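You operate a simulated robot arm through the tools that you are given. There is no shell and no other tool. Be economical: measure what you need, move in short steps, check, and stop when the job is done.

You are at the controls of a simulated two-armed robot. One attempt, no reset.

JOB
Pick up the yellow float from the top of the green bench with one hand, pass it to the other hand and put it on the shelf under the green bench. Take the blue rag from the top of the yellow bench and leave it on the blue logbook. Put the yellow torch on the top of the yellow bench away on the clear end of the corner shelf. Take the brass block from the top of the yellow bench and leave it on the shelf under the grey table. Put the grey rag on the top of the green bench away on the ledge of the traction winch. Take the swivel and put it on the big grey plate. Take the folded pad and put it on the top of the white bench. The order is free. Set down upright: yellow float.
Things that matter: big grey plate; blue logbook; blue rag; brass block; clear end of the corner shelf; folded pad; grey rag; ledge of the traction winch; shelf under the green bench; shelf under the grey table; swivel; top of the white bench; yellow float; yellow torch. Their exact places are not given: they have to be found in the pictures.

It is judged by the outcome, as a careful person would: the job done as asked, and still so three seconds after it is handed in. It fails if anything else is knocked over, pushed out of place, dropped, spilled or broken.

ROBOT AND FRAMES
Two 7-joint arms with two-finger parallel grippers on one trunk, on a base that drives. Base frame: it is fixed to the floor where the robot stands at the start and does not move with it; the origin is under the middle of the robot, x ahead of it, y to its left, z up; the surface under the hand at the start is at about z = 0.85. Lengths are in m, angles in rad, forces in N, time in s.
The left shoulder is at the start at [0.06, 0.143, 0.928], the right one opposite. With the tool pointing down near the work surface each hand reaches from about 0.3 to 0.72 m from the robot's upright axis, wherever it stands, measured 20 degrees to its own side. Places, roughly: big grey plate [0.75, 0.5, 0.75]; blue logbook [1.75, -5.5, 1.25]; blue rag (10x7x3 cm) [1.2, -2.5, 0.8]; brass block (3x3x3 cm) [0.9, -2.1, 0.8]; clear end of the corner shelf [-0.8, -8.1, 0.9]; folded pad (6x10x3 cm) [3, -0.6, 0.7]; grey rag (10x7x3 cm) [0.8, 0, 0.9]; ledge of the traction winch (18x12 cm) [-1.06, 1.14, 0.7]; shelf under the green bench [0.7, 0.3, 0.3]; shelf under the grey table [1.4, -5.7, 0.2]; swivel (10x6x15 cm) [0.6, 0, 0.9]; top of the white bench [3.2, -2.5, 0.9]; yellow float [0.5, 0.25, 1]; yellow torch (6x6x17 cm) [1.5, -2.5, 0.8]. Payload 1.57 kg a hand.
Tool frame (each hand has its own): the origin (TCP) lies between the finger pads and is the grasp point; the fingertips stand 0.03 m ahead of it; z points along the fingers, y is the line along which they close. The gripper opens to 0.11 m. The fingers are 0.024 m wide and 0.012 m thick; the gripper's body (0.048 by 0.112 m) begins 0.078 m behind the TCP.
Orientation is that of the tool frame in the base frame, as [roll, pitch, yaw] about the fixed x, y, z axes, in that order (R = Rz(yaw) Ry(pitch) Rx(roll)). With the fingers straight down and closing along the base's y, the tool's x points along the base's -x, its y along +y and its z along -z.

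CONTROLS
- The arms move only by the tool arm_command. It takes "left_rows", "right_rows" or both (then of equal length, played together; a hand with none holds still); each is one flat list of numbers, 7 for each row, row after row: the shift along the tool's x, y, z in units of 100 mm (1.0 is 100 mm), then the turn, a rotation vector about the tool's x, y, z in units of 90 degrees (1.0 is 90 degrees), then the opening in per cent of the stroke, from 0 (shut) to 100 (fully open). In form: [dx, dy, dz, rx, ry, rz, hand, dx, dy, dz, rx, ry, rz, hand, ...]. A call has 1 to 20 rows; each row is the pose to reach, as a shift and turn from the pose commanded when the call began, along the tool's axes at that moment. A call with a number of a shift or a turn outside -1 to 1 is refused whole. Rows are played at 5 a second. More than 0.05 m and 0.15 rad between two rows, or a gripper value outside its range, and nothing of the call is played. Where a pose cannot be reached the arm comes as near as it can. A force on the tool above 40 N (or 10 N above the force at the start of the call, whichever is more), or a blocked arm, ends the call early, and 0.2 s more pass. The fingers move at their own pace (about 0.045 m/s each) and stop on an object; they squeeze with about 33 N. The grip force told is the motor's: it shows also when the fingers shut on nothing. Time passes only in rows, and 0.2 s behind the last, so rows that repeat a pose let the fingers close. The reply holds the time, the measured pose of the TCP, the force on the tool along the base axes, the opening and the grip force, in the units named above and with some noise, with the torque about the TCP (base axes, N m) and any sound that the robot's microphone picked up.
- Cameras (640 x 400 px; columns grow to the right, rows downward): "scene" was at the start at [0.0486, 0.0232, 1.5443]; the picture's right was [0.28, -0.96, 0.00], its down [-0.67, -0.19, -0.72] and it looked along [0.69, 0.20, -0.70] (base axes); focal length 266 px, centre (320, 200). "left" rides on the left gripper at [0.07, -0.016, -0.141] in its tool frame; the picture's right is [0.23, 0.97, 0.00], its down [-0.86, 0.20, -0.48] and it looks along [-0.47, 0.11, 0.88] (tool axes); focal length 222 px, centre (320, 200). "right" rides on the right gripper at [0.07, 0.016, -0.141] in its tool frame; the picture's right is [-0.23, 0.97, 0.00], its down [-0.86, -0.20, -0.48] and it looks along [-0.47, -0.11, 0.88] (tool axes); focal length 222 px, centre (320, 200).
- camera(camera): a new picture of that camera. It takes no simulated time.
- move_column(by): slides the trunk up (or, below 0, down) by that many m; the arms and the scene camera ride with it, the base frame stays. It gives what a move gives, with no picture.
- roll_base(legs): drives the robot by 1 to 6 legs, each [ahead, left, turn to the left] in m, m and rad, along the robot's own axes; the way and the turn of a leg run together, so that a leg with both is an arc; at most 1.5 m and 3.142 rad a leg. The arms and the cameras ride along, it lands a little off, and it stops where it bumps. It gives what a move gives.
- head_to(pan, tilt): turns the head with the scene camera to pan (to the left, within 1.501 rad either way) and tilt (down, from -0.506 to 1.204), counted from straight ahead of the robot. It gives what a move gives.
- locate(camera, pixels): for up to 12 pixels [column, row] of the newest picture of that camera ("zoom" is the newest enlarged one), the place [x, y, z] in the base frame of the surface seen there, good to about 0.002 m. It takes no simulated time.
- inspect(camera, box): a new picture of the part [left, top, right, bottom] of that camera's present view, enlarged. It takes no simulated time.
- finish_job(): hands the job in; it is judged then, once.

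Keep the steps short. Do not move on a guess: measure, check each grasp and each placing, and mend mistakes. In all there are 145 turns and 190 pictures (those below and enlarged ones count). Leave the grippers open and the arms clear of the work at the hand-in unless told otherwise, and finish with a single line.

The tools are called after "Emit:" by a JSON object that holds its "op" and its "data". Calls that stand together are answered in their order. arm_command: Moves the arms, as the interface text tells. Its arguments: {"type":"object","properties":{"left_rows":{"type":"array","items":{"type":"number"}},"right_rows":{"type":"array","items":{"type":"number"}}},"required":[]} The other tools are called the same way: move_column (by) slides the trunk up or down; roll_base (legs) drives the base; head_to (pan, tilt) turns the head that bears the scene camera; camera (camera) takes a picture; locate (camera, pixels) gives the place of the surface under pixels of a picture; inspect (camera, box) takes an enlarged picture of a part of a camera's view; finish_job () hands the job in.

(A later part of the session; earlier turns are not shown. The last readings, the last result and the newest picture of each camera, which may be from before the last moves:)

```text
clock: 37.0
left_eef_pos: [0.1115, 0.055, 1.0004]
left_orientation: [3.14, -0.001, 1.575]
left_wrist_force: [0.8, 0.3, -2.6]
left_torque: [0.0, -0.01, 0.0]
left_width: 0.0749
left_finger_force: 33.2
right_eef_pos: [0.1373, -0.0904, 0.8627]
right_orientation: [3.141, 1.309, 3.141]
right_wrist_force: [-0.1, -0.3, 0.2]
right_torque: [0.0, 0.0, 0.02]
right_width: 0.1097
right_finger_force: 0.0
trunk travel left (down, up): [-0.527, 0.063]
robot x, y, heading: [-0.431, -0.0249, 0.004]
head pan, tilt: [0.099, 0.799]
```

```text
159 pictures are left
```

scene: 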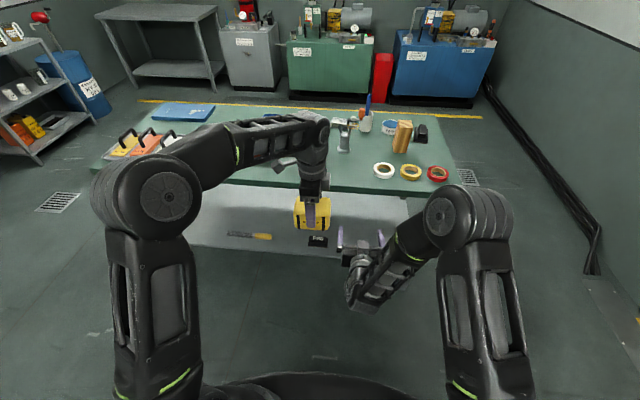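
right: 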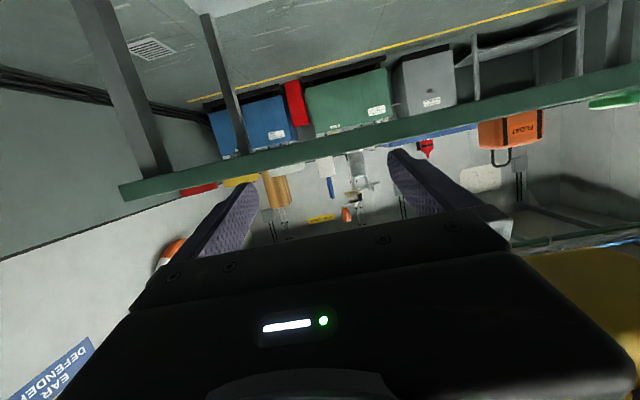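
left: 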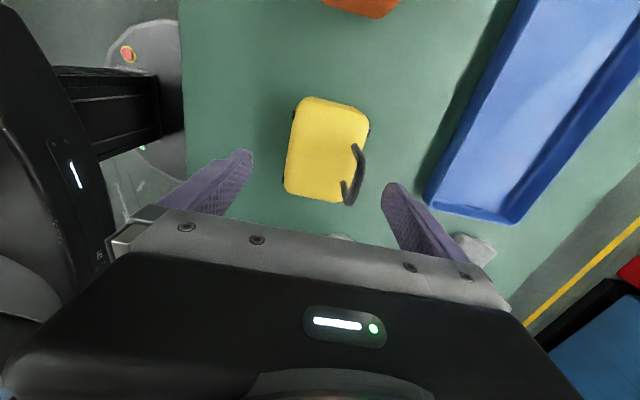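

Both hold true. Now bring the float directly above the right fingers at y≈-0.015 (float stays higher).

Emit:
{"op": "arm_command", "data": {"left_rows": [-0.17, 0.07, 0, 0, 0, 0, 0, -0.34, 0.14, 0, 0, 0, 0, 0, -0.51, 0.21, 0, 0, 0, 0, 0, -0.68, 0.28, 0, 0, 0, 0, 0, -0.68, 0.28, 0, 0, 0, 0, 0], "right_rows": [0, 0.19, 0, 0, 0, 0, 100, 0, 0.38, 0, 0, 0, 0, 100, 0, 0.57, 0, 0, 0, 0, 100, 0, 0.75, 0, 0, 0, 0, 100, 0, 0.75, 0, 0, 0, 0, 100]}}

Emit:
{"op": "inspect", "data": {"camera": "scene", "box": [240, 150, 440, 310]}}

Emit:
{"op": "camera", "data": {"camera": "right"}}

```text
clock: 38.2
left_eef_pos: [0.1396, -0.0143, 1.0003]
left_orientation: [3.14, 0.0, 1.575]
left_wrist_force: [-0.6, 0.2, -3.2]
left_torque: [-0.01, 0.0, 0.03]
left_width: 0.075
left_finger_force: 32.8
right_eef_pos: [0.1368, -0.0148, 0.8636]
right_orientation: [3.141, 1.307, -3.14]
right_wrist_force: [0.4, -1.2, 0.0]
right_torque: [0.05, -0.02, 0.03]
right_width: 0.1098
right_finger_force: 0.1
trunk travel left (down, up): [-0.527, 0.063]
robot x, y, heading: [-0.4292, -0.0237, 0.007]
head pan, tilt: [0.099, 0.799]
```

```text
2.50 times, centred on (340, 230) of scene
```

zoom: 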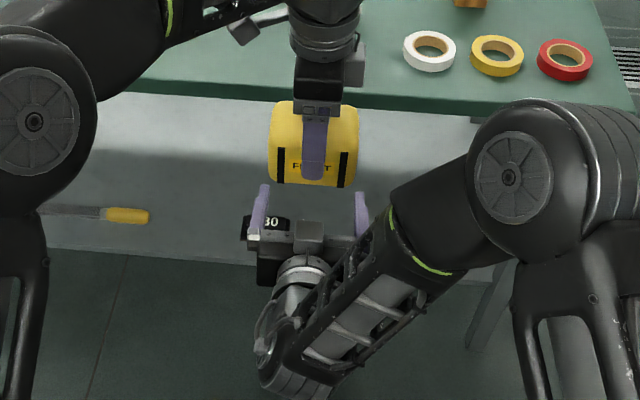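

```text
157 pictures are left
```

right: 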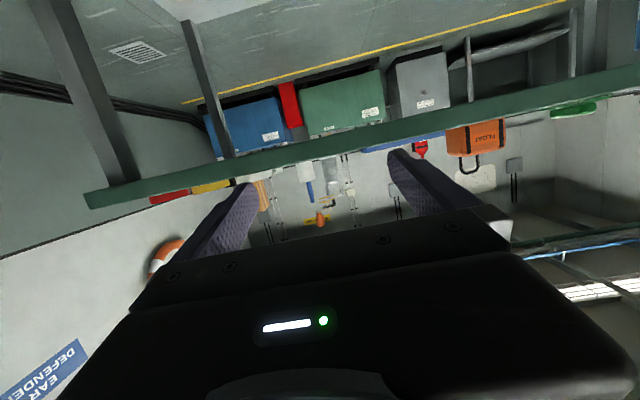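

Emit:
{"op": "locate", "data": {"camera": "zoom", "pixels": [[272, 160], [354, 160], [275, 178], [350, 180], [264, 205], [361, 205], [312, 170], [290, 130], [340, 130]]}}

```text
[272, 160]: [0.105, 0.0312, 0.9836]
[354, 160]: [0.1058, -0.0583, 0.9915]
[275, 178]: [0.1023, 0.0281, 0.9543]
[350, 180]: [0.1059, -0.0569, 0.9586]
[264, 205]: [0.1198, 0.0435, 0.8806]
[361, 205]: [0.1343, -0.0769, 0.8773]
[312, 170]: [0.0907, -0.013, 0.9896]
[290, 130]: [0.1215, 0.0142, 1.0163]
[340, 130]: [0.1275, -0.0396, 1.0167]
```

Aligned within ~2 mm. Lower the float 0.06, check, then the rest.

Emit:
{"op": "arm_command", "data": {"left_rows": [0, 0, 0.3, 0, 0, 0, 0, 0, 0, 0.6, 0, 0, 0, 0, 0, 0, 0.6, 0, 0, 0, 0]}}

Emit:
{"op": "inspect", "data": {"camera": "scene", "box": [260, 170, 400, 282]}}

```text
clock: 39.0
left_eef_pos: [0.1401, -0.0135, 0.9401]
left_orientation: [3.14, -0.001, 1.575]
left_wrist_force: [0.1, -0.1, -2.9]
left_torque: [-0.01, 0.01, 0.0]
left_width: 0.0747
left_finger_force: 33.5
right_eef_pos: [0.1374, -0.0154, 0.8619]
right_orientation: [3.14, 1.308, -3.139]
right_wrist_force: [0.5, 0.8, 0.1]
right_torque: [-0.01, 0.04, -0.01]
right_width: 0.1098
right_finger_force: 0.1
trunk travel left (down, up): [-0.527, 0.063]
robot x, y, heading: [-0.4279, -0.0253, -0.0]
head pan, tilt: [0.099, 0.799]
```

```text
3.57 times, centred on (330, 226) of scene
```

zoom: 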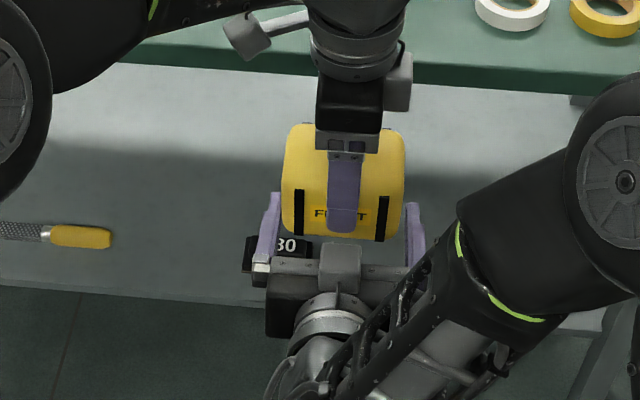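

Fits between the fingers. Lower another 0.048, then close the right hand on the ends.

Emit:
{"op": "arm_command", "data": {"left_rows": [0, 0, 0.25, 0, 0, 0, 0, 0, 0, 0.48, 0, 0, 0, 0, 0, 0, 0.48, 0, 0, 0, 0]}}

Emit:
{"op": "arm_command", "data": {"right_rows": [0, 0, 0, 0, 0, 0, 60, 0, 0, 0, 0, 0, 0, 0, 0, 0, 0, 0, 0, 0, 0, 0, 0, 0, 0, 0, 0, 0, 0, 0, 0, 0, 0, 0, 0]}}

Emit:
{"op": "inspect", "data": {"camera": "scene", "box": [260, 170, 400, 282]}}

```text
clock: 39.8
left_eef_pos: [0.14, -0.0141, 0.892]
left_orientation: [3.14, 0.001, 1.574]
left_wrist_force: [0.2, 0.1, -2.9]
left_torque: [0.02, 0.02, 0.05]
left_width: 0.0753
left_finger_force: 33.0
right_eef_pos: [0.1371, -0.0152, 0.8631]
right_orientation: [3.14, 1.307, -3.139]
right_wrist_force: [-0.4, -0.5, 0.2]
right_torque: [-0.02, -0.01, 0.01]
right_width: 0.11
right_finger_force: 0.0
trunk travel left (down, up): [-0.527, 0.063]
robot x, y, heading: [-0.4322, -0.0221, 0.006]
head pan, tilt: [0.099, 0.799]
```

```text
clock: 41.0
left_eef_pos: [0.1387, -0.0143, 0.8931]
left_orientation: [3.139, 0.002, 1.572]
left_wrist_force: [-1.5, -15.2, -1.6]
left_torque: [0.02, 0.06, 0.76]
left_width: 0.0747
left_finger_force: 33.4
right_eef_pos: [0.1373, -0.0138, 0.8634]
right_orientation: [3.137, 1.31, 3.141]
right_wrist_force: [2.2, 15.0, -1.0]
right_torque: [-0.45, -0.07, -0.76]
right_width: 0.1001
right_finger_force: 33.3
trunk travel left (down, up): [-0.527, 0.063]
robot x, y, heading: [-0.4309, -0.024, 0.004]
head pan, tilt: [0.099, 0.799]
```

```text
3.57 times, centred on (330, 226) of scene
```

zoom: 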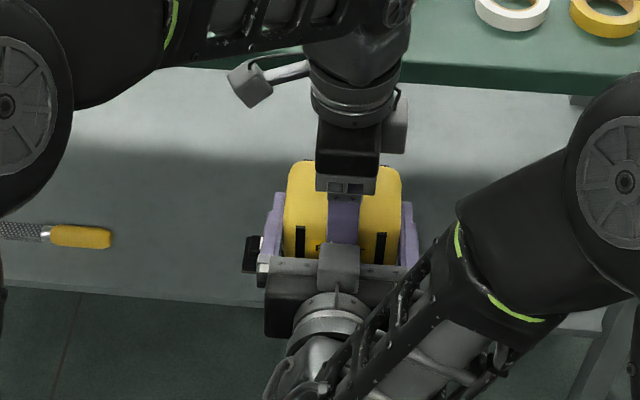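

The right hand grips (10 cm, 33 N). Open the left hand and lift it clear.

Emit:
{"op": "arm_command", "data": {"left_rows": [0, 0, 0, 0, 0, 0, 100, 0, 0, 0, 0, 0, 0, 100, 0, 0, 0, 0, 0, 0, 100, 0, 0, -0.4, 0, 0, 0, 100, 0, 0, -0.8, 0, 0, 0, 100, 0, 0, -1, 0, 0, 0, 100, 0, 0, -1, 0, 0, 0, 100]}}

Emit:
{"op": "arm_command", "data": {"left_rows": [0.3, -0.1, -0.2, 0, 0, 0, 100, 0.6, -0.2, -0.2, 0, 0, 0, 100, 1, -0.3, -0.2, 0, 0, 0, 100, 1, -0.3, -0.2, 0, 0, 0, 100]}}

Emit:
{"op": "camera", "data": {"camera": "scene"}}

```text
clock: 42.6
left_eef_pos: [0.1393, -0.0129, 0.9931]
left_orientation: [3.139, 0.001, 1.574]
left_wrist_force: [0.4, 0.2, 0.1]
left_torque: [-0.01, 0.01, -0.04]
left_width: 0.11
left_finger_force: 0.1
right_eef_pos: [0.1372, -0.0137, 0.8635]
right_orientation: [-3.141, 1.307, -3.14]
right_wrist_force: [-1.0, -1.0, 0.3]
right_torque: [0.0, -0.01, 0.03]
right_width: 0.1002
right_finger_force: 33.0
trunk travel left (down, up): [-0.527, 0.063]
robot x, y, heading: [-0.4366, -0.0248, 0.005]
head pan, tilt: [0.099, 0.799]
```

```text
clock: 43.6
left_eef_pos: [0.1095, 0.0861, 1.0127]
left_orientation: [3.141, 0.0, 1.573]
left_wrist_force: [-0.3, -0.1, 0.7]
left_torque: [0.0, 0.01, -0.02]
left_width: 0.1097
left_finger_force: 0.0
right_eef_pos: [0.1371, -0.0158, 0.8628]
right_orientation: [3.14, 1.308, 3.141]
right_wrist_force: [-0.2, -0.9, 0.0]
right_torque: [0.0, 0.02, -0.02]
right_width: 0.1
right_finger_force: 33.2
trunk travel left (down, up): [-0.527, 0.063]
robot x, y, heading: [-0.4331, -0.0225, 0.008]
head pan, tilt: [0.099, 0.799]
```

```text
154 pictures are left
```

scene: 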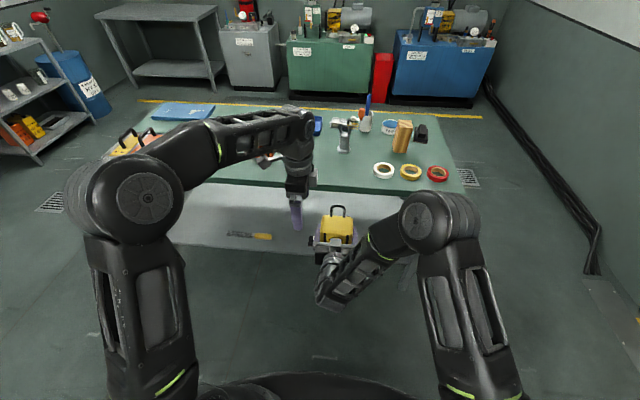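

The float is held upright by the right hand only. Tuck the left hand back, lower the trunk, and look at the shelf.

Emit:
{"op": "arm_command", "data": {"left_rows": [0.3, -0.3, 0, 0, 0, 0, 100, 0.6, -0.6, 0, 0, 0, 0, 100, 0.9, -1, 0, 0, 0, 0, 100, 0.9, -1, 0, 0, 0, 0, 100]}}

Emit:
{"op": "arm_command", "data": {"left_rows": [0.3, -0.3, 0, 0, 0, 0, 100, 0.6, -0.5, 0, 0, 0, 0, 100, 0.6, -0.7, 0, 0, 0, 0, 100, 0.6, -0.7, 0, 0, 0, 0, 100]}}

Emit:
{"op": "move_column", "data": {"by": -0.5}}

Emit:
{"op": "arm_command", "data": {"right_rows": [0, 0, 0.3, 0, 0, 0, 0, 0, 0, 0.6, 0, 0, 0, 0, 0, 0, 0.9, 0, 0, 0, 0, 0, 0, 0.9, 0, 0, 0, 0]}}

Emit:
{"op": "head_to", "data": {"pan": 0.0, "tilt": 0.6}}

Emit:
{"op": "camera", "data": {"camera": "scene"}}

Emit:
{"op": "camera", "data": {"camera": "right"}}

```text
clock: 44.6
left_eef_pos: [0.0091, 0.1761, 1.0131]
left_orientation: [-3.141, 0.0, 1.573]
left_wrist_force: [1.1, -0.3, 0.0]
left_torque: [0.01, 0.02, 0.05]
left_width: 0.1101
left_finger_force: 0.1
right_eef_pos: [0.1375, -0.0143, 0.8628]
right_orientation: [3.139, 1.307, -3.141]
right_wrist_force: [1.1, 0.6, -0.3]
right_torque: [0.02, -0.01, -0.02]
right_width: 0.0996
right_finger_force: 33.1
trunk travel left (down, up): [-0.527, 0.063]
robot x, y, heading: [-0.4293, -0.0241, 0.001]
head pan, tilt: [0.099, 0.799]
```

```text
clock: 45.6
left_eef_pos: [-0.0619, 0.2353, 1.0113]
left_orientation: [3.14, 0.0, 1.576]
left_wrist_force: [-0.5, -0.4, -0.2]
left_torque: [0.02, -0.02, 0.03]
left_width: 0.1099
left_finger_force: 0.1
right_eef_pos: [0.1363, -0.0143, 0.863]
right_orientation: [3.141, 1.308, -3.14]
right_wrist_force: [-0.2, 0.6, -0.2]
right_torque: [0.01, -0.01, -0.01]
right_width: 0.1
right_finger_force: 33.9
trunk travel left (down, up): [-0.527, 0.063]
robot x, y, heading: [-0.4331, -0.0265, 0.004]
head pan, tilt: [0.099, 0.799]
```

```text
refused: -0.5 is not a number from -0.4 to 0.4
```

```text
clock: 46.6
left_eef_pos: [-0.0618, 0.2361, 1.0113]
left_orientation: [3.139, 0.001, 1.575]
left_wrist_force: [0.0, 1.1, -0.9]
left_torque: [-0.04, -0.01, -0.02]
left_width: 0.1101
left_finger_force: 0.0
right_eef_pos: [0.2234, -0.0145, 0.8405]
right_orientation: [3.141, 1.308, -3.139]
right_wrist_force: [0.5, -0.6, -0.3]
right_torque: [0.01, 0.04, -0.01]
right_width: 0.0997
right_finger_force: 33.2
trunk travel left (down, up): [-0.527, 0.063]
robot x, y, heading: [-0.4347, -0.0233, 0.004]
head pan, tilt: [0.099, 0.799]
```

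```text
clock: 47.4
left_eef_pos: [-0.0619, 0.2357, 1.0115]
left_orientation: [3.141, -0.001, 1.574]
left_wrist_force: [0.0, 0.0, -0.4]
left_torque: [0.01, -0.02, -0.01]
left_width: 0.1101
left_finger_force: 0.1
right_eef_pos: [0.2235, -0.014, 0.8398]
right_orientation: [3.141, 1.307, 3.141]
right_wrist_force: [0.0, -0.2, -0.3]
right_torque: [0.01, 0.05, 0.0]
right_width: 0.0997
right_finger_force: 32.5
trunk travel left (down, up): [-0.527, 0.063]
robot x, y, heading: [-0.4326, -0.0203, 0.003]
head pan, tilt: [0.0, 0.6]
```

```text
153 pictures are left
```

scene: 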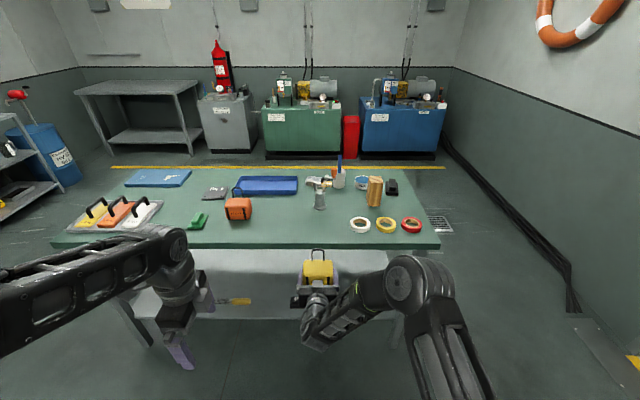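

```text
152 pictures are left
```

right: 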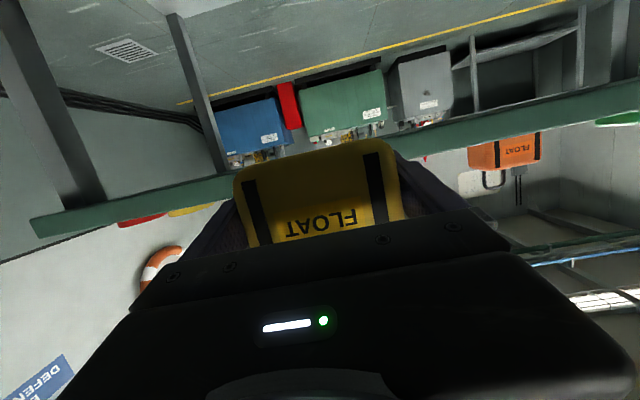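

Emit:
{"op": "locate", "data": {"camera": "scene", "pixels": [[400, 262], [385, 290], [430, 262], [312, 300], [318, 335], [335, 270], [180, 230], [405, 248]]}}

Emit:
{"op": "move_column", "data": {"by": -0.4}}

Emit:
{"op": "move_column", "data": {"by": -0.1}}

Emit:
{"op": "camera", "data": {"camera": "scene"}}

Emit:
{"op": "camera", "data": {"camera": "left"}}

```text
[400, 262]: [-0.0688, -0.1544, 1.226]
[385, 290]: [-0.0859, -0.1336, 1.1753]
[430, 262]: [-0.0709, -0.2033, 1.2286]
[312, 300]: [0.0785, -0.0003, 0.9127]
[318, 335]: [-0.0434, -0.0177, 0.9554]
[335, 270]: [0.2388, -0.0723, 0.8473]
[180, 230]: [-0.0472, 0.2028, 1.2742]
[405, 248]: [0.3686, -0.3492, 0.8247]
```

```text
clock: 51.2
left_eef_pos: [-0.0621, 0.2354, 0.6121]
left_orientation: [3.141, 0.002, 1.576]
left_wrist_force: [0.1, -0.4, -0.5]
left_torque: [0.0, 0.0, -0.01]
left_width: 0.1098
left_finger_force: 0.1
right_eef_pos: [0.2233, -0.0143, 0.4406]
right_orientation: [3.14, 1.306, -3.14]
right_wrist_force: [-0.1, -0.1, -0.2]
right_torque: [0.0, 0.03, 0.01]
right_width: 0.0997
right_finger_force: 33.7
trunk travel left (down, up): [-0.127, 0.463]
robot x, y, heading: [-0.4325, -0.0218, 0.001]
head pan, tilt: [0.0, 0.6]
```

```text
clock: 52.5
left_eef_pos: [-0.0613, 0.2361, 0.5119]
left_orientation: [3.139, 0.0, 1.574]
left_wrist_force: [0.8, -0.2, 0.3]
left_torque: [0.0, 0.03, 0.02]
left_width: 0.1099
left_finger_force: 0.1
right_eef_pos: [0.2248, -0.0145, 0.3408]
right_orientation: [3.14, 1.307, -3.138]
right_wrist_force: [-0.5, 0.6, -0.1]
right_torque: [0.05, -0.01, 0.01]
right_width: 0.0999
right_finger_force: 33.4
trunk travel left (down, up): [-0.027, 0.563]
robot x, y, heading: [-0.4304, -0.0262, 0.002]
head pan, tilt: [0.0, 0.6]
```

```text
151 pictures are left
```

scene: 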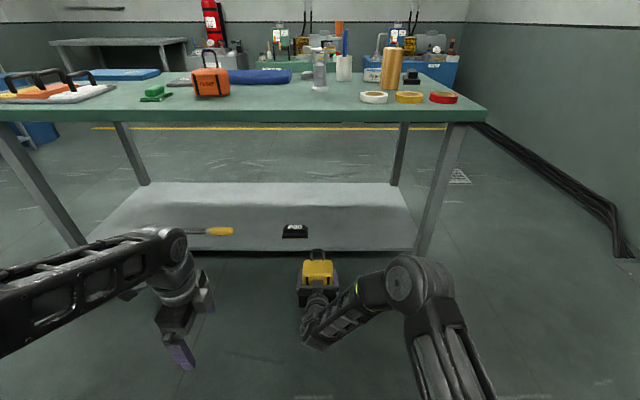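

```text
150 pictures are left
```

left: 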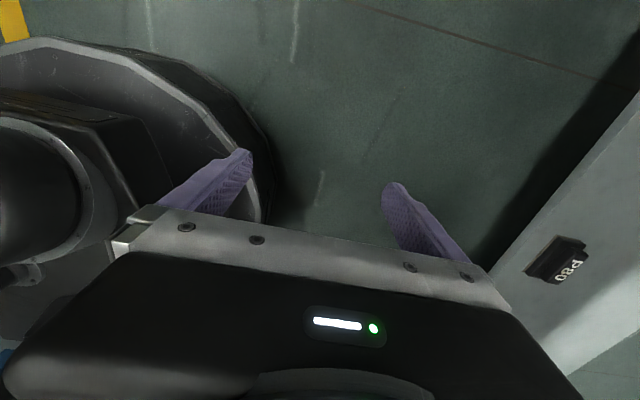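

The shelf front edge is near row 250 and clear right of the P80 block. Strafe right 0.145 m, then drive in 0.30 m.

Emit:
{"op": "locate", "data": {"camera": "scene", "pixels": [[350, 250], [350, 240], [350, 185], [305, 236], [283, 236], [415, 245], [300, 290], [335, 287], [318, 290]]}}

Emit:
{"op": "roll_base", "data": {"legs": [[0, -0.145, 0], [0.2, 0, 0]]}}

Emit:
{"op": "camera", "data": {"camera": "scene"}}

```text
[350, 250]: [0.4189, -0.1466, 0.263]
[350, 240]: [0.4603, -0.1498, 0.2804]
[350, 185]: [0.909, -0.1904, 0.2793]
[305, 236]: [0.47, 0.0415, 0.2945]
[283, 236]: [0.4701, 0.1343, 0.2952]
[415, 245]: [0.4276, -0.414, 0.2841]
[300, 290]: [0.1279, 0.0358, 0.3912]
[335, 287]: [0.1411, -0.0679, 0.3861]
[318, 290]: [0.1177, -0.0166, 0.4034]
```

```text
clock: 55.1
left_eef_pos: [0.139, 0.0923, 0.5118]
left_orientation: [3.14, 0.001, 1.574]
left_wrist_force: [-0.7, -0.2, 0.1]
left_torque: [0.05, -0.03, 0.03]
left_width: 0.11
left_finger_force: 0.1
right_eef_pos: [0.4249, -0.1591, 0.34]
right_orientation: [3.141, 1.307, -3.14]
right_wrist_force: [-0.5, -0.5, -0.3]
right_torque: [0.04, 0.04, 0.0]
right_width: 0.1001
right_finger_force: 33.0
trunk travel left (down, up): [-0.027, 0.563]
robot x, y, heading: [-0.2305, -0.172, 0.002]
head pan, tilt: [0.0, 0.6]
```

```text
149 pictures are left
```

scene: 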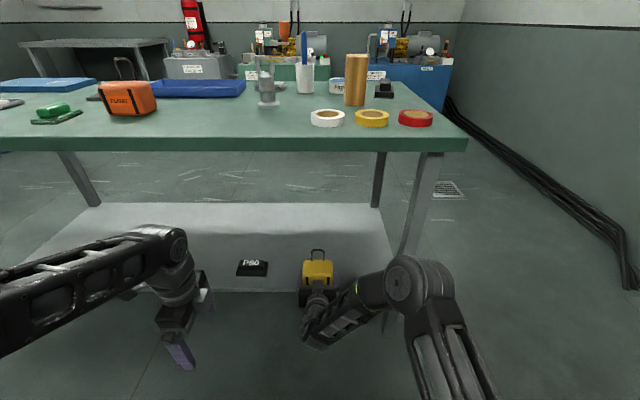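

Emit:
{"op": "roll_base", "data": {"legs": [[0.115, 0, 0]]}}

Emit:
{"op": "arm_command", "data": {"right_rows": [0.1, 0, 0.027, 0, 0, 0, 0, 0.19, 0, 0.05, 0, 0, 0, 0, 0.24, 0, 0.065, 0, 0, 0, 0, 0.24, 0, 0.065, 0, 0, 0, 0]}}

Emit:
{"op": "inspect", "data": {"camera": "scene", "box": [250, 180, 410, 360]}}

Emit:
{"op": "camera", "data": {"camera": "right"}}

```text
clock: 56.3
left_eef_pos: [0.2549, 0.0924, 0.5113]
left_orientation: [3.139, -0.002, 1.573]
left_wrist_force: [0.5, 0.7, -0.4]
left_torque: [-0.04, 0.0, 0.02]
left_width: 0.1098
left_finger_force: 0.1
right_eef_pos: [0.5389, -0.1575, 0.3391]
right_orientation: [3.141, 1.308, -3.141]
right_wrist_force: [-0.7, -0.6, -0.2]
right_torque: [0.01, 0.01, -0.01]
right_width: 0.0996
right_finger_force: 33.0
trunk travel left (down, up): [-0.027, 0.563]
robot x, y, heading: [-0.1133, -0.1675, 0.003]
head pan, tilt: [0.0, 0.6]
```

```text
clock: 57.3
left_eef_pos: [0.2549, 0.0919, 0.5132]
left_orientation: [3.14, 0.002, 1.573]
left_wrist_force: [-1.1, -0.1, -0.1]
left_torque: [0.03, -0.04, 0.0]
left_width: 0.1101
left_finger_force: 0.1
right_eef_pos: [0.5409, -0.1589, 0.3151]
right_orientation: [3.141, 1.308, -3.139]
right_wrist_force: [-0.2, -0.2, 1.5]
right_torque: [0.02, -0.02, 0.02]
right_width: 0.0997
right_finger_force: 33.0
trunk travel left (down, up): [-0.027, 0.563]
robot x, y, heading: [-0.1146, -0.1695, 0.009]
head pan, tilt: [0.0, 0.6]
```

```text
2.22 times, centred on (330, 270) of scene
```

zoom: 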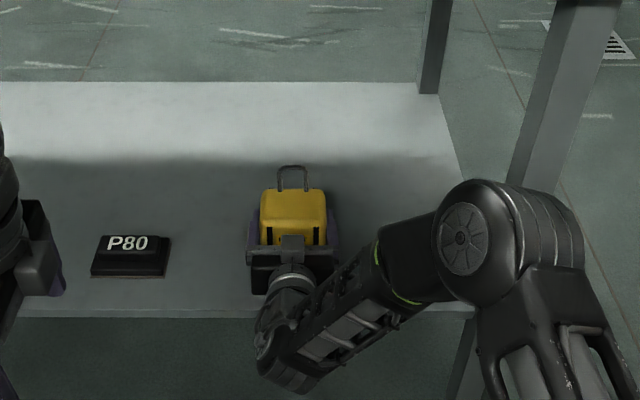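

```text
147 pictures are left
```

right: 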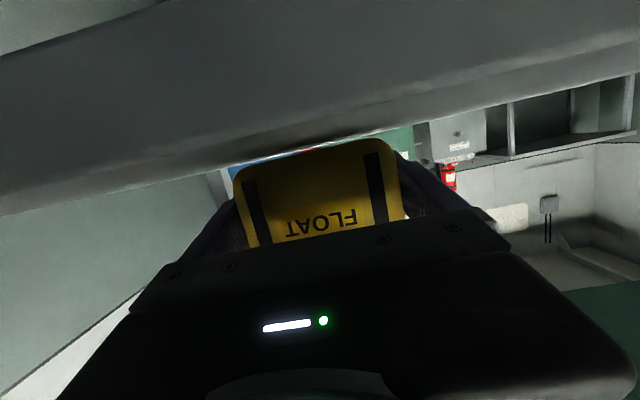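

Nearly touching. Lower 3 mm more and read the force.

Emit:
{"op": "arm_command", "data": {"right_rows": [0.015, 0, 0.004, 0, 0, 0, 0, 0.03, 0, 0.008, 0, 0, 0, 0, 0.03, 0, 0.008, 0, 0, 0, 0]}}

```text
clock: 58.1
left_eef_pos: [0.2544, 0.0925, 0.5134]
left_orientation: [3.14, -0.002, 1.574]
left_wrist_force: [0.2, -0.5, -0.4]
left_torque: [0.0, -0.02, 0.01]
left_width: 0.1104
left_finger_force: 0.0
right_eef_pos: [0.541, -0.1594, 0.312]
right_orientation: [-3.141, 1.307, -3.141]
right_wrist_force: [-0.4, 0.8, -0.6]
right_torque: [0.02, 0.02, 0.0]
right_width: 0.0997
right_finger_force: 32.5
trunk travel left (down, up): [-0.027, 0.563]
robot x, y, heading: [-0.1121, -0.1694, 0.01]
head pan, tilt: [0.0, 0.6]
```

Emit:
{"op": "arm_command", "data": {"right_rows": [0.015, 0, 0.004, 0, 0, 0, 0, 0.03, 0, 0.008, 0, 0, 0, 0, 0.045, 0, 0.012, 0, 0, 0, 0, 0.045, 0, 0.012, 0, 0, 0, 0]}}

Emit:
{"op": "inspect", "data": {"camera": "scene", "box": [290, 240, 350, 320]}}

Emit:
{"op": "locate", "data": {"camera": "zoom", "pixels": [[310, 90], [250, 120], [360, 120], [310, 50]]}}

```text
clock: 59.1
left_eef_pos: [0.2542, 0.0919, 0.5129]
left_orientation: [3.139, 0.0, 1.575]
left_wrist_force: [0.1, 0.6, 0.1]
left_torque: [0.01, 0.01, -0.03]
left_width: 0.1102
left_finger_force: 0.0
right_eef_pos: [0.5403, -0.1584, 0.3099]
right_orientation: [3.139, 1.312, 3.14]
right_wrist_force: [-3.2, -1.4, 13.5]
right_torque: [-0.04, 0.64, 0.01]
right_width: 0.0998
right_finger_force: 32.5
trunk travel left (down, up): [-0.027, 0.563]
robot x, y, heading: [-0.1144, -0.1683, 0.005]
head pan, tilt: [0.0, 0.6]
```

```text
5.00 times, centred on (320, 280) of scene
```

zoom: 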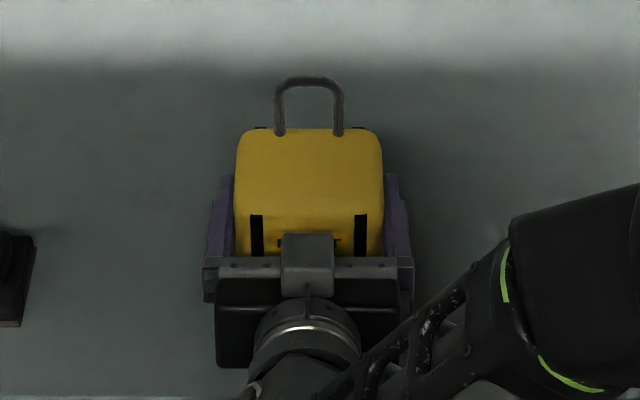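

```text
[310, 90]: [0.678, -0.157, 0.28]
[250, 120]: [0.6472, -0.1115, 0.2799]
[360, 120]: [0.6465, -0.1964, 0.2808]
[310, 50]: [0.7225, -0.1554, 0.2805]
```

Firm contact with the shelf. Open, then back straight out with the base.

Emit:
{"op": "arm_command", "data": {"right_rows": [-0.01, 0, 0, 0, 0, 0, 100, -0.01, 0, 0, 0, 0, 0, 100, -0.01, 0, 0, 0, 0, 0, 100]}}

Emit:
{"op": "roll_base", "data": {"legs": [[-0.3, 0, 0]]}}

Emit:
{"op": "camera", "data": {"camera": "scene"}}

```text
clock: 59.9
left_eef_pos: [0.2551, 0.0918, 0.5125]
left_orientation: [3.14, -0.001, 1.574]
left_wrist_force: [0.4, 0.2, 0.1]
left_torque: [0.01, 0.0, 0.01]
left_width: 0.1099
left_finger_force: 0.1
right_eef_pos: [0.541, -0.1587, 0.3084]
right_orientation: [3.141, 1.306, -3.141]
right_wrist_force: [0.6, 0.1, 0.4]
right_torque: [0.01, 0.01, 0.01]
right_width: 0.11
right_finger_force: 0.0
trunk travel left (down, up): [-0.027, 0.563]
robot x, y, heading: [-0.1149, -0.1661, 0.007]
head pan, tilt: [0.0, 0.6]
```

```text
clock: 61.9
left_eef_pos: [-0.046, 0.0918, 0.513]
left_orientation: [3.141, 0.001, 1.576]
left_wrist_force: [0.4, 0.4, -0.7]
left_torque: [0.01, 0.01, 0.0]
left_width: 0.1099
left_finger_force: 0.0
right_eef_pos: [0.2395, -0.1569, 0.3074]
right_orientation: [-3.139, 1.307, -3.136]
right_wrist_force: [0.0, 0.0, -0.2]
right_torque: [0.01, -0.02, 0.01]
right_width: 0.1103
right_finger_force: 0.0
trunk travel left (down, up): [-0.027, 0.563]
robot x, y, heading: [-0.4153, -0.1696, 0.001]
head pan, tilt: [0.0, 0.6]
```

```text
145 pictures are left
```

scene: 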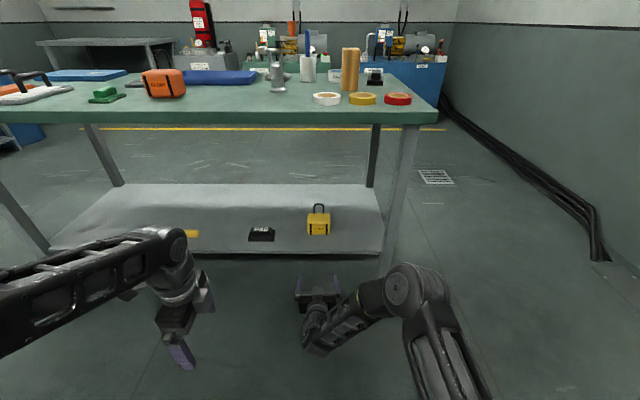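

The float stands upright on the shelf. Raise the trunk and turn the right hand back down.

Emit:
{"op": "move_column", "data": {"by": 0.4}}

Emit:
{"op": "move_column", "data": {"by": 0.15}}

Emit:
{"op": "arm_command", "data": {"right_rows": [-0.1, -0.05, -0.1, 0, 0.083, 0, 100, -0.2, -0.1, -0.2, 0, 0.167, 0, 100, -0.3, -0.2, -0.3, 0, 0.25, 0, 100, -0.4, -0.3, -0.4, 0, 0.333, 0, 100, -0.5, -0.4, -0.5, 0, 0.417, 0, 100, -0.6, -0.5, -0.6, 0, 0.5, 0, 100, -0.7, -0.6, -0.7, 0, 0.583, 0, 100, -0.8, -0.7, -0.8, 0, 0.667, 0, 100, -0.9, -0.8, -0.8, 0, 0.75, 0, 100, -1, -0.9, -0.8, 0, 0.833, 0, 100, -1, -1, -0.8, 0, 0.833, 0, 100]}}

Emit:
{"op": "head_to", "data": {"pan": 0.15, "tilt": 0.65}}

Emit:
{"op": "inspect", "data": {"camera": "scene", "box": [200, 130, 440, 280]}}

```text
clock: 65.8
left_eef_pos: [-0.0445, 0.0916, 0.9133]
left_orientation: [3.14, 0.001, 1.576]
left_wrist_force: [-0.1, -0.6, 0.2]
left_torque: [0.0, 0.03, -0.01]
left_width: 0.11
left_finger_force: 0.1
right_eef_pos: [0.2417, -0.1572, 0.7083]
right_orientation: [-3.141, 1.308, -3.137]
right_wrist_force: [0.3, -0.4, 1.7]
right_torque: [0.0, -0.02, 0.0]
right_width: 0.11
right_finger_force: 0.0
trunk travel left (down, up): [-0.427, 0.163]
robot x, y, heading: [-0.413, -0.1724, 0.005]
head pan, tilt: [0.0, 0.6]
```

```text
clock: 67.5
left_eef_pos: [-0.0453, 0.0913, 1.0627]
left_orientation: [3.141, -0.001, 1.574]
left_wrist_force: [-0.2, -0.2, 0.3]
left_torque: [0.01, 0.0, -0.05]
left_width: 0.1099
left_finger_force: 0.0
right_eef_pos: [0.2401, -0.1574, 0.8589]
right_orientation: [3.139, 1.307, -3.136]
right_wrist_force: [-0.2, -0.1, -0.1]
right_torque: [0.01, -0.01, -0.03]
right_width: 0.1099
right_finger_force: 0.1
trunk travel left (down, up): [-0.577, 0.013]
robot x, y, heading: [-0.4148, -0.1673, 0.011]
head pan, tilt: [0.0, 0.6]
```

```text
clock: 69.9
left_eef_pos: [-0.0467, 0.0909, 1.0611]
left_orientation: [3.139, 0.0, 1.576]
left_wrist_force: [0.0, -0.4, 0.3]
left_torque: [0.0, -0.01, 0.01]
left_width: 0.1101
left_finger_force: 0.1
right_eef_pos: [0.1888, -0.258, 0.9756]
right_orientation: [3.14, -0.004, -3.135]
right_wrist_force: [0.5, -0.3, -0.3]
right_torque: [0.03, -0.01, 0.0]
right_width: 0.1102
right_finger_force: 0.1
trunk travel left (down, up): [-0.577, 0.013]
robot x, y, heading: [-0.418, -0.1721, 0.003]
head pan, tilt: [0.0, 0.6]
```

```text
clock: 70.6
left_eef_pos: [-0.0456, 0.092, 1.0624]
left_orientation: [3.14, 0.0, 1.576]
left_wrist_force: [0.4, -0.1, 0.4]
left_torque: [-0.01, -0.02, -0.02]
left_width: 0.1101
left_finger_force: 0.1
right_eef_pos: [0.1903, -0.2577, 0.976]
right_orientation: [-3.14, -0.001, -3.135]
right_wrist_force: [-0.1, 0.2, -0.2]
right_torque: [-0.02, 0.0, -0.01]
right_width: 0.1099
right_finger_force: 0.1
trunk travel left (down, up): [-0.577, 0.013]
robot x, y, heading: [-0.4175, -0.1695, 0.006]
head pan, tilt: [0.15, 0.649]
```

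```text
2.67 times, centred on (320, 205) of scene
```

zoom: 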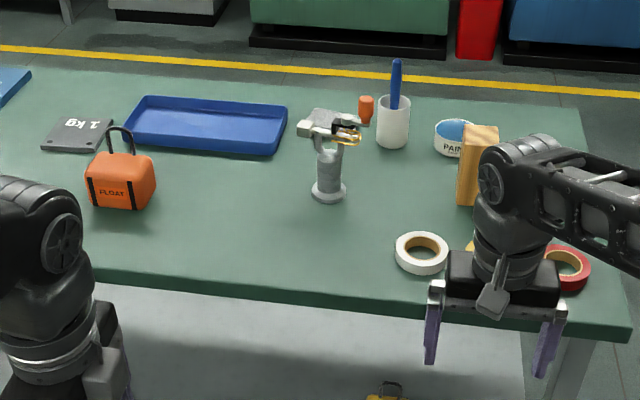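

Emit:
{"op": "inspect", "data": {"camera": "scene", "box": [295, 160, 359, 210]}}

Emit:
{"op": "locate", "data": {"camera": "zoom", "pixels": [[350, 320], [340, 230], [300, 240], [380, 240], [300, 130], [190, 130], [420, 170], [500, 140], [540, 120], [340, 70], [430, 90], [240, 95]]}}

```text
8.00 times, centred on (327, 185) of scene
```

zoom: 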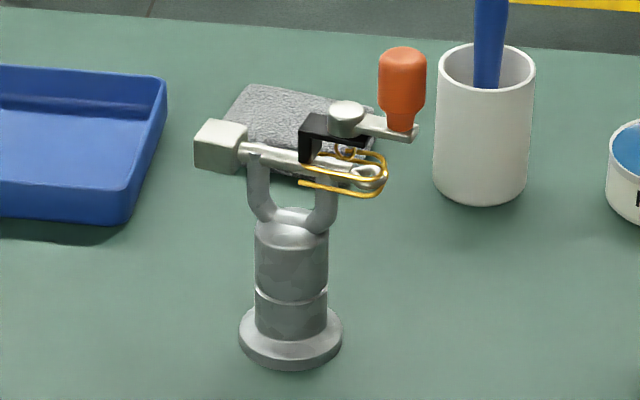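

```text
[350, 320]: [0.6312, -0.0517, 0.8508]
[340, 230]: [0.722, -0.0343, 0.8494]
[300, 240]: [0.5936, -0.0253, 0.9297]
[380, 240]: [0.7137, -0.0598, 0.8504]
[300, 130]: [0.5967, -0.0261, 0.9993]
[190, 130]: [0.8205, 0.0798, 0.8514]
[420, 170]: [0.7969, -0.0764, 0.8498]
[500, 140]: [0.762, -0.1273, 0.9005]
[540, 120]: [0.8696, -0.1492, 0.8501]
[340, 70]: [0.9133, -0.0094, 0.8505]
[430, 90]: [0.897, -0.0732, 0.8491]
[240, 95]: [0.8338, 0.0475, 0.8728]
```

The swivel has a ~4.3 cm round stem centred near (0.614,-0.023). I'll take the stem with the right hand pointing ahead (30° down) by driving in. First pose the hand clear of the bench.

Emit:
{"op": "arm_command", "data": {"right_rows": [-0.06, 0.08, 0.08, 0, -0.083, 0, 100, -0.12, 0.16, 0.16, 0, -0.167, 0, 100, -0.18, 0.24, 0.24, 0, -0.25, 0, 100, -0.24, 0.32, 0.32, 0, -0.333, 0, 100, -0.3, 0.4, 0.4, 0, -0.417, 0, 100, -0.36, 0.5, 0.5, 0, -0.5, 0, 100, -0.42, 0.6, 0.6, 0, -0.583, 0, 100, -0.5, 0.7, 0.7, 0, -0.667, 0, 100, -0.5, 0.8, 0.7, 0, -0.667, 0, 100]}}

Emit:
{"op": "inspect", "data": {"camera": "scene", "box": [200, 130, 440, 280]}}

Emit:
{"op": "camera", "data": {"camera": "right"}}

```text
clock: 72.6
left_eef_pos: [-0.0455, 0.0903, 1.0615]
left_orientation: [3.137, 0.0, 1.576]
left_wrist_force: [0.0, 0.5, -0.4]
left_torque: [0.01, 0.0, 0.01]
left_width: 0.11
left_finger_force: 0.1
right_eef_pos: [0.2395, -0.1774, 0.9057]
right_orientation: [3.14, 1.049, -3.139]
right_wrist_force: [-0.6, 0.6, 0.3]
right_torque: [-0.01, -0.03, -0.04]
right_width: 0.1101
right_finger_force: 0.0
right hand out of reach, approached as far as the arm can: row 6
trunk travel left (down, up): [-0.577, 0.013]
robot x, y, heading: [-0.4156, -0.1708, 0.005]
head pan, tilt: [0.15, 0.649]
```

```text
2.67 times, centred on (320, 205) of scene
```

zoom: 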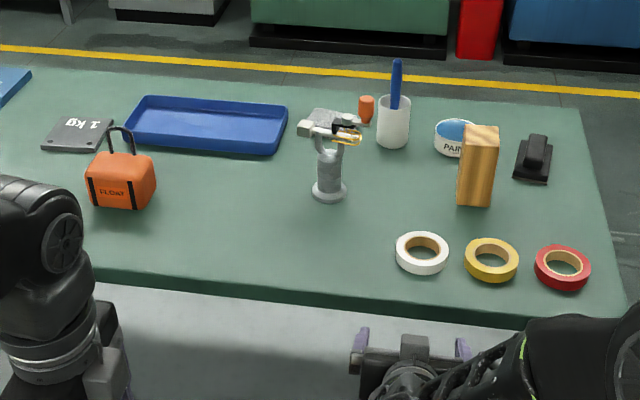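

```text
141 pictures are left
```

right: 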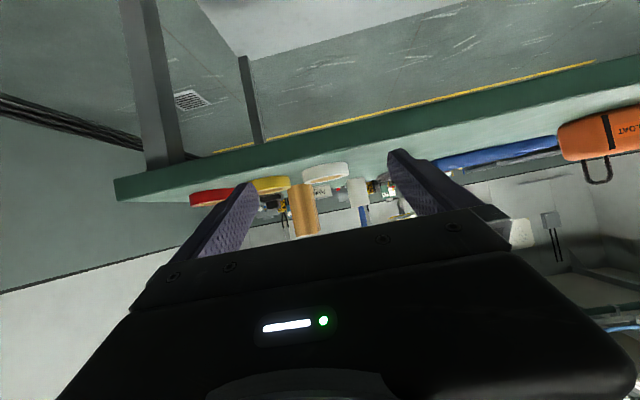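

Strafe left 0.155 and drive ahead 0.24, then recheck alignment.

Emit:
{"op": "roll_base", "data": {"legs": [[0, 0.155, 0], [0.24, 0, 0]]}}

Emit:
{"op": "inspect", "data": {"camera": "scene", "box": [220, 150, 380, 250]}}

Emit:
{"op": "camera", "data": {"camera": "right"}}

```text
clock: 75.4
left_eef_pos: [0.1939, 0.2462, 1.0613]
left_orientation: [3.141, 0.0, 1.576]
left_wrist_force: [0.2, -0.4, -0.6]
left_torque: [0.0, 0.04, -0.04]
left_width: 0.1099
left_finger_force: 0.0
right_eef_pos: [0.4789, -0.0233, 0.9045]
right_orientation: [-3.142, 1.045, -3.138]
right_wrist_force: [1.4, -0.2, -0.1]
right_torque: [-0.02, -0.02, 0.04]
right_width: 0.1101
right_finger_force: 0.1
trunk travel left (down, up): [-0.577, 0.013]
robot x, y, heading: [-0.1777, -0.0141, 0.003]
head pan, tilt: [0.15, 0.649]
```

```text
4.00 times, centred on (300, 200) of scene
```

zoom: 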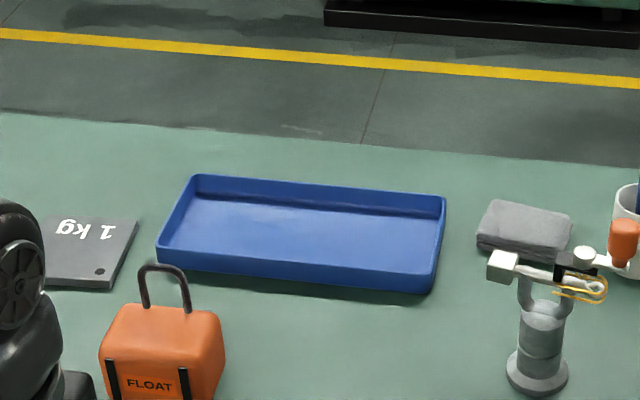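

```text
139 pictures are left
```

right: 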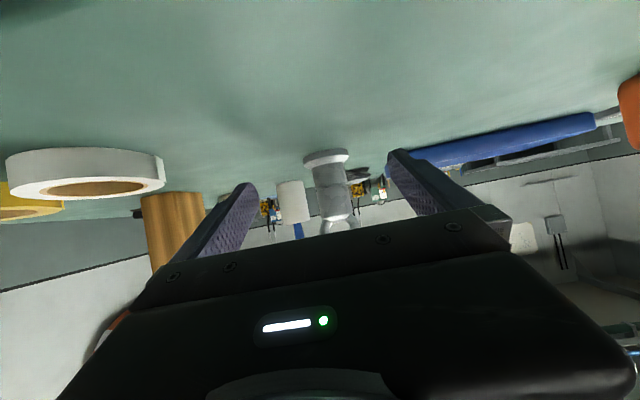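

Emit:
{"op": "locate", "data": {"camera": "right", "pixels": [[332, 190], [318, 190], [348, 190], [305, 155], [348, 155], [326, 160], [335, 213]]}}

Emit:
{"op": "locate", "data": {"camera": "zoom", "pixels": [[540, 340], [525, 300], [555, 310], [502, 265], [538, 385], [540, 272], [570, 258], [600, 285], [623, 240]]}}

```text
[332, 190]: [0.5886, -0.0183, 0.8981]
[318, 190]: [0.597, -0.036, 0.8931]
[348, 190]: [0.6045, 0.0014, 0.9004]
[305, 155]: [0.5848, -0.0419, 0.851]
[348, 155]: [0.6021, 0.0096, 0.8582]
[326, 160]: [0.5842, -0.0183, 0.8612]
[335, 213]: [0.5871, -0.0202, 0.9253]
```

```text
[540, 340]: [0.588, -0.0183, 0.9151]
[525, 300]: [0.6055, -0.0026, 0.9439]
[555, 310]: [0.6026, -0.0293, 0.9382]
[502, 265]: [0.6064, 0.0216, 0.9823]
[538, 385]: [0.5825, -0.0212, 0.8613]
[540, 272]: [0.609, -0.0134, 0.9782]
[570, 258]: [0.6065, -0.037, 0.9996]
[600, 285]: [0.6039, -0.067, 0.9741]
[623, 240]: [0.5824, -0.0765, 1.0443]
```

Stem centre ≈(0.608,-0.019). Drive ahead 0.127 and close.

Emit:
{"op": "roll_base", "data": {"legs": [[0.127, 0.004, 0]]}}

Emit:
{"op": "arm_command", "data": {"right_rows": [0, 0, 0, 0, 0, 0, 60, 0, 0, 0, 0, 0, 0, 20, 0, 0, 0, 0, 0, 0, 0, 0, 0, 0, 0, 0, 0, 0, 0, 0, 0, 0, 0, 0, 0, 0, 0, 0, 0, 0, 0, 0]}}

Emit:
{"op": "camera", "data": {"camera": "scene"}}

Emit:
{"op": "camera", "data": {"camera": "right"}}

```text
clock: 76.7
left_eef_pos: [0.3198, 0.2499, 1.0631]
left_orientation: [3.14, -0.001, 1.576]
left_wrist_force: [0.7, 0.0, -0.3]
left_torque: [-0.03, 0.03, 0.01]
left_width: 0.1096
left_finger_force: 0.0
right_eef_pos: [0.6043, -0.0181, 0.9044]
right_orientation: [3.141, 1.045, -3.136]
right_wrist_force: [0.5, -0.4, -0.3]
right_torque: [0.02, -0.01, -0.02]
right_width: 0.1101
right_finger_force: 0.1
trunk travel left (down, up): [-0.577, 0.013]
robot x, y, heading: [-0.0439, -0.0085, 0.003]
head pan, tilt: [0.15, 0.649]
```

```text
clock: 78.0
left_eef_pos: [0.3186, 0.2499, 1.0621]
left_orientation: [3.138, 0.001, 1.575]
left_wrist_force: [0.3, -0.1, -0.4]
left_torque: [-0.02, 0.01, 0.02]
left_width: 0.1099
left_finger_force: 0.1
right_eef_pos: [0.6043, -0.0184, 0.9048]
right_orientation: [3.141, 1.046, -3.138]
right_wrist_force: [1.4, -1.2, 0.6]
right_torque: [-0.13, -0.1, -0.03]
right_width: 0.0413
right_finger_force: 29.6
trunk travel left (down, up): [-0.577, 0.013]
robot x, y, heading: [-0.049, -0.0057, 0.003]
head pan, tilt: [0.15, 0.649]
```

```text
138 pictures are left
```

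scene: 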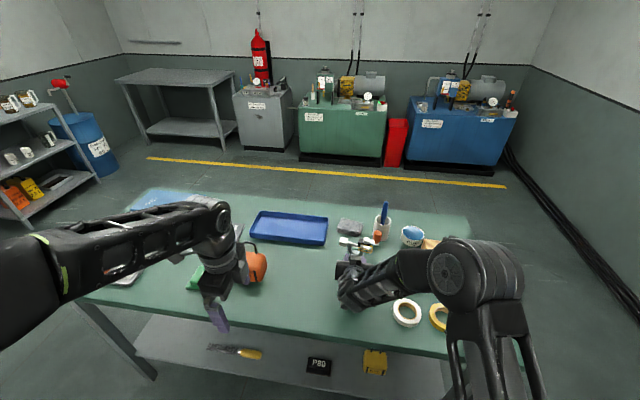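

```text
137 pictures are left
```

right: 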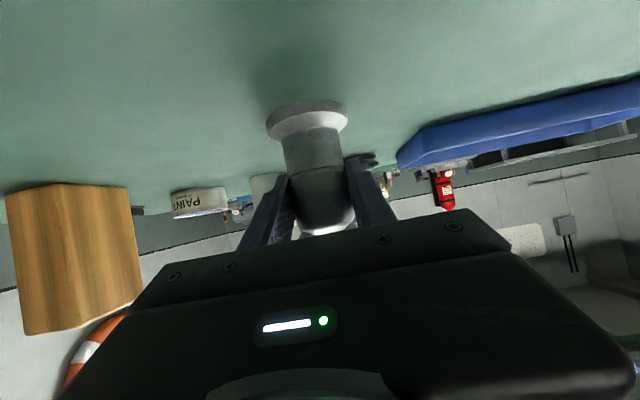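

The stem is gripped (4.1 cm). Lift 0.1 m, back off, and check the space on the left.

Emit:
{"op": "arm_command", "data": {"right_rows": [-0.2, 0, -0.12, 0, 0, 0, 0, -0.55, 0, -0.32, 0, 0, 0, 0, -0.87, 0, -0.5, 0, 0, 0, 0, -0.87, 0, -0.5, 0, 0, 0, 0]}}

Emit:
{"op": "roll_base", "data": {"legs": [[-0.3, 0, 0]]}}

Emit:
{"op": "camera", "data": {"camera": "scene"}}

Emit:
{"op": "head_to", "data": {"pan": 1.45, "tilt": 0.75}}

Emit:
{"op": "camera", "data": {"camera": "scene"}}

Emit:
{"op": "locate", "data": {"camera": "scene", "pixels": [[245, 250], [260, 170], [170, 235], [100, 360], [180, 130], [180, 180], [280, 110], [60, 200], [150, 350], [200, 90], [230, 150], [245, 350]]}}

```text
clock: 79.0
left_eef_pos: [0.3197, 0.251, 1.0617]
left_orientation: [-3.141, -0.001, 1.575]
left_wrist_force: [0.0, -0.1, 0.0]
left_torque: [0.02, -0.03, 0.01]
left_width: 0.1101
left_finger_force: 0.1
right_eef_pos: [0.6048, -0.0188, 1.005]
right_orientation: [-3.142, 1.045, -3.137]
right_wrist_force: [0.1, -0.4, -5.7]
right_torque: [0.04, 0.0, 0.0]
right_width: 0.0412
right_finger_force: 33.6
trunk travel left (down, up): [-0.577, 0.013]
robot x, y, heading: [-0.0466, -0.0117, 0.002]
head pan, tilt: [0.15, 0.649]
```

```text
clock: 81.1
left_eef_pos: [0.0183, 0.2486, 1.0615]
left_orientation: [3.141, 0.0, 1.574]
left_wrist_force: [-0.2, -0.3, -0.7]
left_torque: [0.04, -0.04, 0.01]
left_width: 0.1099
left_finger_force: 0.0
right_eef_pos: [0.3022, -0.0199, 1.0059]
right_orientation: [-3.141, 1.049, -3.137]
right_wrist_force: [-0.7, -0.7, -4.6]
right_torque: [0.01, 0.0, -0.01]
right_width: 0.0409
right_finger_force: 33.1
trunk travel left (down, up): [-0.577, 0.013]
robot x, y, heading: [-0.3494, -0.0127, 0.003]
head pan, tilt: [0.15, 0.649]
```

```text
136 pictures are left
```

scene: 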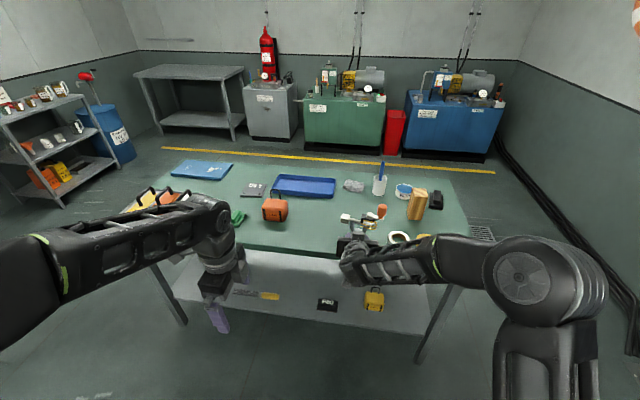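

```text
clock: 82.6
left_eef_pos: [0.0183, 0.249, 1.0612]
left_orientation: [3.14, 0.0, 1.574]
left_wrist_force: [0.3, -0.5, 0.7]
left_torque: [0.04, -0.02, -0.03]
left_width: 0.11
left_finger_force: 0.2
right_eef_pos: [0.3039, -0.0208, 1.006]
right_orientation: [-3.141, 1.047, -3.137]
right_wrist_force: [-0.8, 0.7, -4.9]
right_torque: [0.04, 0.02, 0.03]
right_width: 0.041
right_finger_force: 33.2
trunk travel left (down, up): [-0.577, 0.013]
robot x, y, heading: [-0.3488, -0.0105, 0.002]
head pan, tilt: [1.45, 0.75]
```

```text
135 pictures are left
```

scene: 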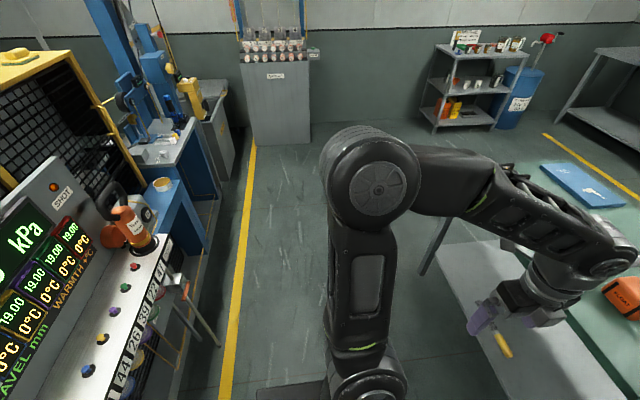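

```text
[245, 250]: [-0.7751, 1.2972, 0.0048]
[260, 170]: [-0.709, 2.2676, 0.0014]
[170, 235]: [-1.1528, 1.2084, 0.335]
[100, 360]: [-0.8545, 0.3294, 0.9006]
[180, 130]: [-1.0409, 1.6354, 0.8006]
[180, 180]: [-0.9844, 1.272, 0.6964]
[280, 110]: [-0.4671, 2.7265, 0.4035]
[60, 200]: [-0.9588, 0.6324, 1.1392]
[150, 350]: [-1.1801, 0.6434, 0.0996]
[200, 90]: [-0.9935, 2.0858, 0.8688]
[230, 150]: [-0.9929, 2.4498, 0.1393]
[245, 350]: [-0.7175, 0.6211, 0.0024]
```

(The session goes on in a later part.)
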